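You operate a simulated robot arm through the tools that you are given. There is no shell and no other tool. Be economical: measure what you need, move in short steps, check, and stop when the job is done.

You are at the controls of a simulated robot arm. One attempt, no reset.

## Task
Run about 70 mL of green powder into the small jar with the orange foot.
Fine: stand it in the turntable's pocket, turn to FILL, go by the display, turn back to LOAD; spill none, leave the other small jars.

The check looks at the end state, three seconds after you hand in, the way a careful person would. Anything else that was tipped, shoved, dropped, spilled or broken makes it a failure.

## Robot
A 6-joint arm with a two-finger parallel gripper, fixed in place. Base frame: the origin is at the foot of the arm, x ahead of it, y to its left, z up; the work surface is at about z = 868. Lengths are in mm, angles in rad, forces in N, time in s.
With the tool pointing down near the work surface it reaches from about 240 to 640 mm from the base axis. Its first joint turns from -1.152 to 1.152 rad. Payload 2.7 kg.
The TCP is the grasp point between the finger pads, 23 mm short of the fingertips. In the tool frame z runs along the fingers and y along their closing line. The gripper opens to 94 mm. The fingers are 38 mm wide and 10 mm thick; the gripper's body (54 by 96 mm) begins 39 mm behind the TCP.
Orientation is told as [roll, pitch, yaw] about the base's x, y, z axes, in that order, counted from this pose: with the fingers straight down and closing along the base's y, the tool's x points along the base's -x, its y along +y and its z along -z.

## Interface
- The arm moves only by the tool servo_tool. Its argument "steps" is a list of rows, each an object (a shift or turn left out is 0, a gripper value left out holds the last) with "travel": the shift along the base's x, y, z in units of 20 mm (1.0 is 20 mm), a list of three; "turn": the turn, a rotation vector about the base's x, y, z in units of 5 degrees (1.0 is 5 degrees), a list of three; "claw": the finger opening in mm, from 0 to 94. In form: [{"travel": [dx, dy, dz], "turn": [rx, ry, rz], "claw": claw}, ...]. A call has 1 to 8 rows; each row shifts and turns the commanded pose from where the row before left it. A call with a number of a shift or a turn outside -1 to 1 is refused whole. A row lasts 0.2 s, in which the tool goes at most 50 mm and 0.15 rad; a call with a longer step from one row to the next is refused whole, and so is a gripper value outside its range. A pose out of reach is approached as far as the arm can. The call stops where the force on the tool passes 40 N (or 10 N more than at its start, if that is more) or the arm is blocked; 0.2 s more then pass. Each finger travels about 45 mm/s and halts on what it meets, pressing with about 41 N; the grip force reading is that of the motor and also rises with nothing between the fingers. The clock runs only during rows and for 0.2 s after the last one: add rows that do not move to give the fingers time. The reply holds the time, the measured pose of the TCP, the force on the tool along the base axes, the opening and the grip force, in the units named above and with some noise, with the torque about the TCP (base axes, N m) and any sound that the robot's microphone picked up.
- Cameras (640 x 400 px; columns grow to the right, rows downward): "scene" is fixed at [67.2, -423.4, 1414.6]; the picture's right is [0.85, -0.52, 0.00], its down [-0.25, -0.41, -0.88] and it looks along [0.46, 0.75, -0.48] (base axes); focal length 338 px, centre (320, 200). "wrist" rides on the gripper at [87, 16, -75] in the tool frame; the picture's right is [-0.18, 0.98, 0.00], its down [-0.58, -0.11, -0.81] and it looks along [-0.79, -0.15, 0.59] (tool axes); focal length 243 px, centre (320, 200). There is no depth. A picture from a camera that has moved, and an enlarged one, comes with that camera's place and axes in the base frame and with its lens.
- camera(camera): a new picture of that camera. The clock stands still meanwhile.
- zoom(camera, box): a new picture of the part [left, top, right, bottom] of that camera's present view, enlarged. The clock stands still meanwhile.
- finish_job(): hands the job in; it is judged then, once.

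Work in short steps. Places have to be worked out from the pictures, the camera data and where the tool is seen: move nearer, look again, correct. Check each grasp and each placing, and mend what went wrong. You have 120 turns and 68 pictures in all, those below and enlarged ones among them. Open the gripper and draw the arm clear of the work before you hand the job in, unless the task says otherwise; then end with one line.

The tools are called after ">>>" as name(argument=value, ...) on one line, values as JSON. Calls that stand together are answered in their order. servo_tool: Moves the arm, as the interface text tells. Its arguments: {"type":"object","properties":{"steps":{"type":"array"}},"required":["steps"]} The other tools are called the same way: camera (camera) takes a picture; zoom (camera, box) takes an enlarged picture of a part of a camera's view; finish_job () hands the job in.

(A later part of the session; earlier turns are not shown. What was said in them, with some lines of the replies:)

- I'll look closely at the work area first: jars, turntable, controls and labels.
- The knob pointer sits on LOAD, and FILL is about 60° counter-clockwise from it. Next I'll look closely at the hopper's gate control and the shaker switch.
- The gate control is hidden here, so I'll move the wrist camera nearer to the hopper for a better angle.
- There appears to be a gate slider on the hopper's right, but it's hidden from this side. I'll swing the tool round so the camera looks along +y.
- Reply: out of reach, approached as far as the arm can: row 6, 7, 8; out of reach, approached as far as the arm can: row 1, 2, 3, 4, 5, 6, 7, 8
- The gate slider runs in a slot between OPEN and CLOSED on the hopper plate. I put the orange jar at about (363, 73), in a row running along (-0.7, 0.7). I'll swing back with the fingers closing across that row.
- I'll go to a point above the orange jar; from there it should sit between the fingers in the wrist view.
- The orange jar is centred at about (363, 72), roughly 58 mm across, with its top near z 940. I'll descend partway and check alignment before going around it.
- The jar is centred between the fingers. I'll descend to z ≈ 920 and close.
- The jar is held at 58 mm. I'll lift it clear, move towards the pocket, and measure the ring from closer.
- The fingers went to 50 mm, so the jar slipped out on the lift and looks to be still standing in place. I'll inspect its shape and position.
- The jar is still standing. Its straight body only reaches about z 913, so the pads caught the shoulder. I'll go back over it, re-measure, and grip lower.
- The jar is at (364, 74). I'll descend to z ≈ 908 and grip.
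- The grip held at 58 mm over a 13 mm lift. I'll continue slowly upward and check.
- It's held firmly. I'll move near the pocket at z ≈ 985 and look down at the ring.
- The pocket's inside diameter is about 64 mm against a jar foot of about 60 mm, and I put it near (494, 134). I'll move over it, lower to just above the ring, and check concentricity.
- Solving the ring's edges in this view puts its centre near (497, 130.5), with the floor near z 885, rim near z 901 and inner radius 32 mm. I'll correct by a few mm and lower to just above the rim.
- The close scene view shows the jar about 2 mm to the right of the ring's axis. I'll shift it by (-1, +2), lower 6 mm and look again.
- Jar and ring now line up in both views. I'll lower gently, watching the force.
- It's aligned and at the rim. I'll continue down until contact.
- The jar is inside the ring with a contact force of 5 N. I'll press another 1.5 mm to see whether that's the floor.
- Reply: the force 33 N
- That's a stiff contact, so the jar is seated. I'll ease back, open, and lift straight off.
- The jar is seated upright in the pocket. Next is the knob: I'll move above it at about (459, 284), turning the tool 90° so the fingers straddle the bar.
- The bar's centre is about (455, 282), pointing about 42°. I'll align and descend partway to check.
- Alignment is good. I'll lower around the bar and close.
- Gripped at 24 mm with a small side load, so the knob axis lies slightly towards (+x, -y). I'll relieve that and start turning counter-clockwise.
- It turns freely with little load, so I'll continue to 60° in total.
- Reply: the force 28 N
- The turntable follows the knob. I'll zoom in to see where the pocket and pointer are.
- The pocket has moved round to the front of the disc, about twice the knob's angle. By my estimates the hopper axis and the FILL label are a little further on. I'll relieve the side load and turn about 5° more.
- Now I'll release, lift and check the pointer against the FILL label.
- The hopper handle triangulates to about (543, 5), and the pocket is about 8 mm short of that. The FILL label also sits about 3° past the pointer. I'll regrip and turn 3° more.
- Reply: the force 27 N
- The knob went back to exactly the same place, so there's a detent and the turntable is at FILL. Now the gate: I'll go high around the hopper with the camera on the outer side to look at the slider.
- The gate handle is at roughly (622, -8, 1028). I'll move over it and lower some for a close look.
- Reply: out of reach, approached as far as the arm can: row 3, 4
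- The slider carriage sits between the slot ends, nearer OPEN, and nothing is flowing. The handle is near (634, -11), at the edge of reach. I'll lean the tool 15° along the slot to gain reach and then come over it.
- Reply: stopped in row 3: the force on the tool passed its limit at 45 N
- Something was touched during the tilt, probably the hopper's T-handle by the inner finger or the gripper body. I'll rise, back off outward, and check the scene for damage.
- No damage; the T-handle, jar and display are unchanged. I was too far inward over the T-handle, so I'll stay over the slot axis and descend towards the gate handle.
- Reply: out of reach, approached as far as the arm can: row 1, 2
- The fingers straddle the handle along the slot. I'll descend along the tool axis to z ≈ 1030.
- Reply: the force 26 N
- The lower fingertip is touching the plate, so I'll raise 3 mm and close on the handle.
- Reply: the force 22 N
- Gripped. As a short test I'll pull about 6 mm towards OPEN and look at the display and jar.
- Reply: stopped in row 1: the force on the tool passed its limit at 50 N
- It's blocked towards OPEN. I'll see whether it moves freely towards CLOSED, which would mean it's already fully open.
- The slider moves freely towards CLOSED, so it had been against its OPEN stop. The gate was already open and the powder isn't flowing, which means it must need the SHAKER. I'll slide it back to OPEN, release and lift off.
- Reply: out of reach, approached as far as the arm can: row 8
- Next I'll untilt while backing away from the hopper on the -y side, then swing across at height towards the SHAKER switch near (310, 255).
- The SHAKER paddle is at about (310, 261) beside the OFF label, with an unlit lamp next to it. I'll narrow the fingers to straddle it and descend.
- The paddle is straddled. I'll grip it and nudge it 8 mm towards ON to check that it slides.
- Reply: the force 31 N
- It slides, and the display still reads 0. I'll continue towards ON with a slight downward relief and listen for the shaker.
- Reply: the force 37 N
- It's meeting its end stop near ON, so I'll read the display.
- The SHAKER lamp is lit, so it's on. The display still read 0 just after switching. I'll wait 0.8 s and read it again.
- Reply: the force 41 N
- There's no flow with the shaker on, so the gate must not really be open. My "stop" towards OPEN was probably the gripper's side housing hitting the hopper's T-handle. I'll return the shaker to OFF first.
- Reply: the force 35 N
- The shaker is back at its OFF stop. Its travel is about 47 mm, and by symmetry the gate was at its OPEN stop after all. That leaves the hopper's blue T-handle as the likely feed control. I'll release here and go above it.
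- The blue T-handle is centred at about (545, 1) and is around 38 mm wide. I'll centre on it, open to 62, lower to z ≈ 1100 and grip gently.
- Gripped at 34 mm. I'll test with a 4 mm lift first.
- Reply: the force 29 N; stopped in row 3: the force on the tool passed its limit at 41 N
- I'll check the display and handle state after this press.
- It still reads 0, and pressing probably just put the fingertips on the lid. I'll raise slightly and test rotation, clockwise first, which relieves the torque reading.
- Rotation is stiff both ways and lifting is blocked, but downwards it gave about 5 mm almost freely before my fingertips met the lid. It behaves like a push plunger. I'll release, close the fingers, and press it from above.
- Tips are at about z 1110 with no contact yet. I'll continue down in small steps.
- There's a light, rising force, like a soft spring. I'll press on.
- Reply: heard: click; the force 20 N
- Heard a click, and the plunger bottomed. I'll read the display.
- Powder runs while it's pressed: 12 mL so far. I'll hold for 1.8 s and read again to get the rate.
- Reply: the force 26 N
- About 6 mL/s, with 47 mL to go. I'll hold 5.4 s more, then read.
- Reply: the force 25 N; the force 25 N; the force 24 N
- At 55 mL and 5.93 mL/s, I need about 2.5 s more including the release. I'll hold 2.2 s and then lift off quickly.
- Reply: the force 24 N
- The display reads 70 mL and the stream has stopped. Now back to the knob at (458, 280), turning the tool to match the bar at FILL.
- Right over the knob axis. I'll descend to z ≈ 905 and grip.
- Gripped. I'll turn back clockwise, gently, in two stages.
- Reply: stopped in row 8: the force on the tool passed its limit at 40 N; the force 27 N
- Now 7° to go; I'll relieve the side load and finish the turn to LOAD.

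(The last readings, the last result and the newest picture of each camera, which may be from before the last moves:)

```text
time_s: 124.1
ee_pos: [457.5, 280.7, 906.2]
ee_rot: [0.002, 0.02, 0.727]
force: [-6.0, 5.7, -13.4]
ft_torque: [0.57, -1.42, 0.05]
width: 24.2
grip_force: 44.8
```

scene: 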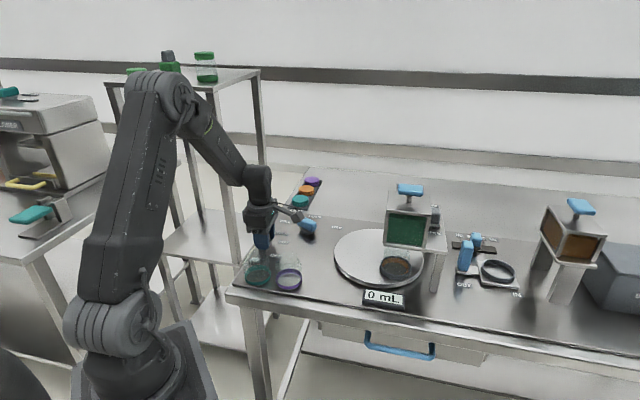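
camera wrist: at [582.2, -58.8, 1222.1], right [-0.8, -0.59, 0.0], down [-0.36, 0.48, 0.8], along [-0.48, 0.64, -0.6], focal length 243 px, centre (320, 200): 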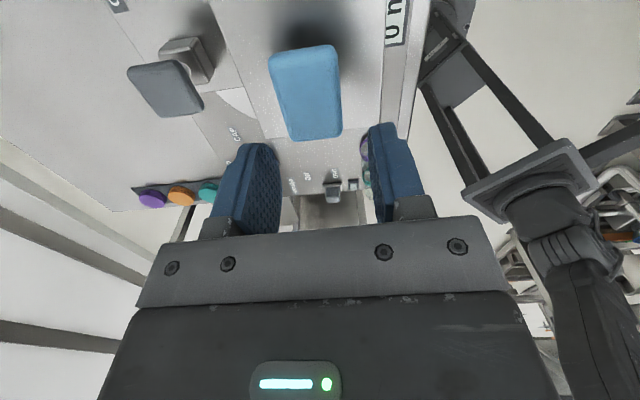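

Back at the original LOAD angle. I'll release, lift and draw the arm clear.

>>> servo_tool(steps=[{"claw": 45}, {"claw": 65}, {"claw": 65}, {"travel": [0, 0, 1]}, {"travel": [0, 0, 1]}, {"travel": [0, 0, 1]}, {"travel": [0, 0, 1]}, {"travel": [0, 0, 1]}])

>>> servo_tool(steps=[{"travel": [0, 0, 1]}, {"travel": [0, 0, 1]}, {"travel": [-0.5, 0, 1]}, {"travel": [-0.5, 0, 1]}, {"travel": [-0.5, 0, 1]}, {"travel": [-0.5, 0, 1]}, {"travel": [-0.5, 0, 1]}, {"travel": [-0.5, 0, 1], "claw": 90}])

>>> zoom(camera="scene", box=[230, 170, 450, 310])

```text
time_s: 125.9
ee_pos: [456.7, 280.8, 1007.1]
ee_rot: [0.002, 0.019, 0.73]
force: [0.3, 0.3, 0.0]
ft_torque: [-0.04, 0.02, -0.01]
width: 64.9
grip_force: 0.0
```

```text
time_s: 127.7
ee_pos: [396.2, 279.8, 1167.4]
ee_rot: [0.002, 0.02, 0.729]
force: [0.4, -0.2, 0.2]
ft_torque: [0.03, 0.01, -0.02]
width: 90.0
grip_force: 0.2
```

```text
2.86 times, centred on (340, 240) of scene
camera zoom: at [67.2, -423.4, 1414.6], right [0.85, -0.52, 0.0], down [-0.25, -0.41, -0.88], along [0.46, 0.75, -0.48], focal length 964 px, centre (263, 86)
```

zoom: 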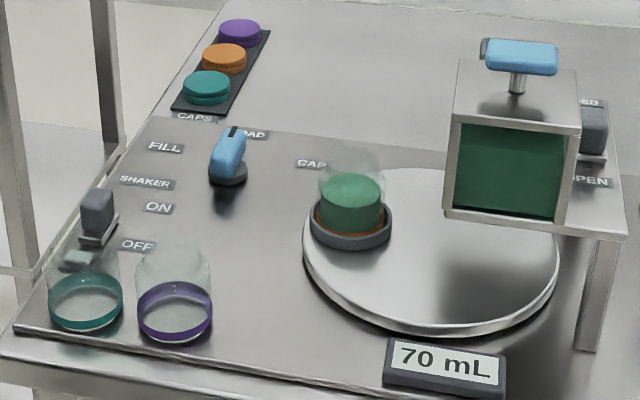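

The picture shows the pocket and pointer at LOAD, the orange-foot jar upright with 70 mL on the display, and no visible spill. The other jars are in place, the shaker is off and the arm is clear, so I'm handing in.

>>> finish_job()

```text
The job is handed in.
```

The orange-footed jar holds 70 mL of green powder by the display and stands in the turntable pocket back at LOAD, with no spill visible and the other small jars untouched.
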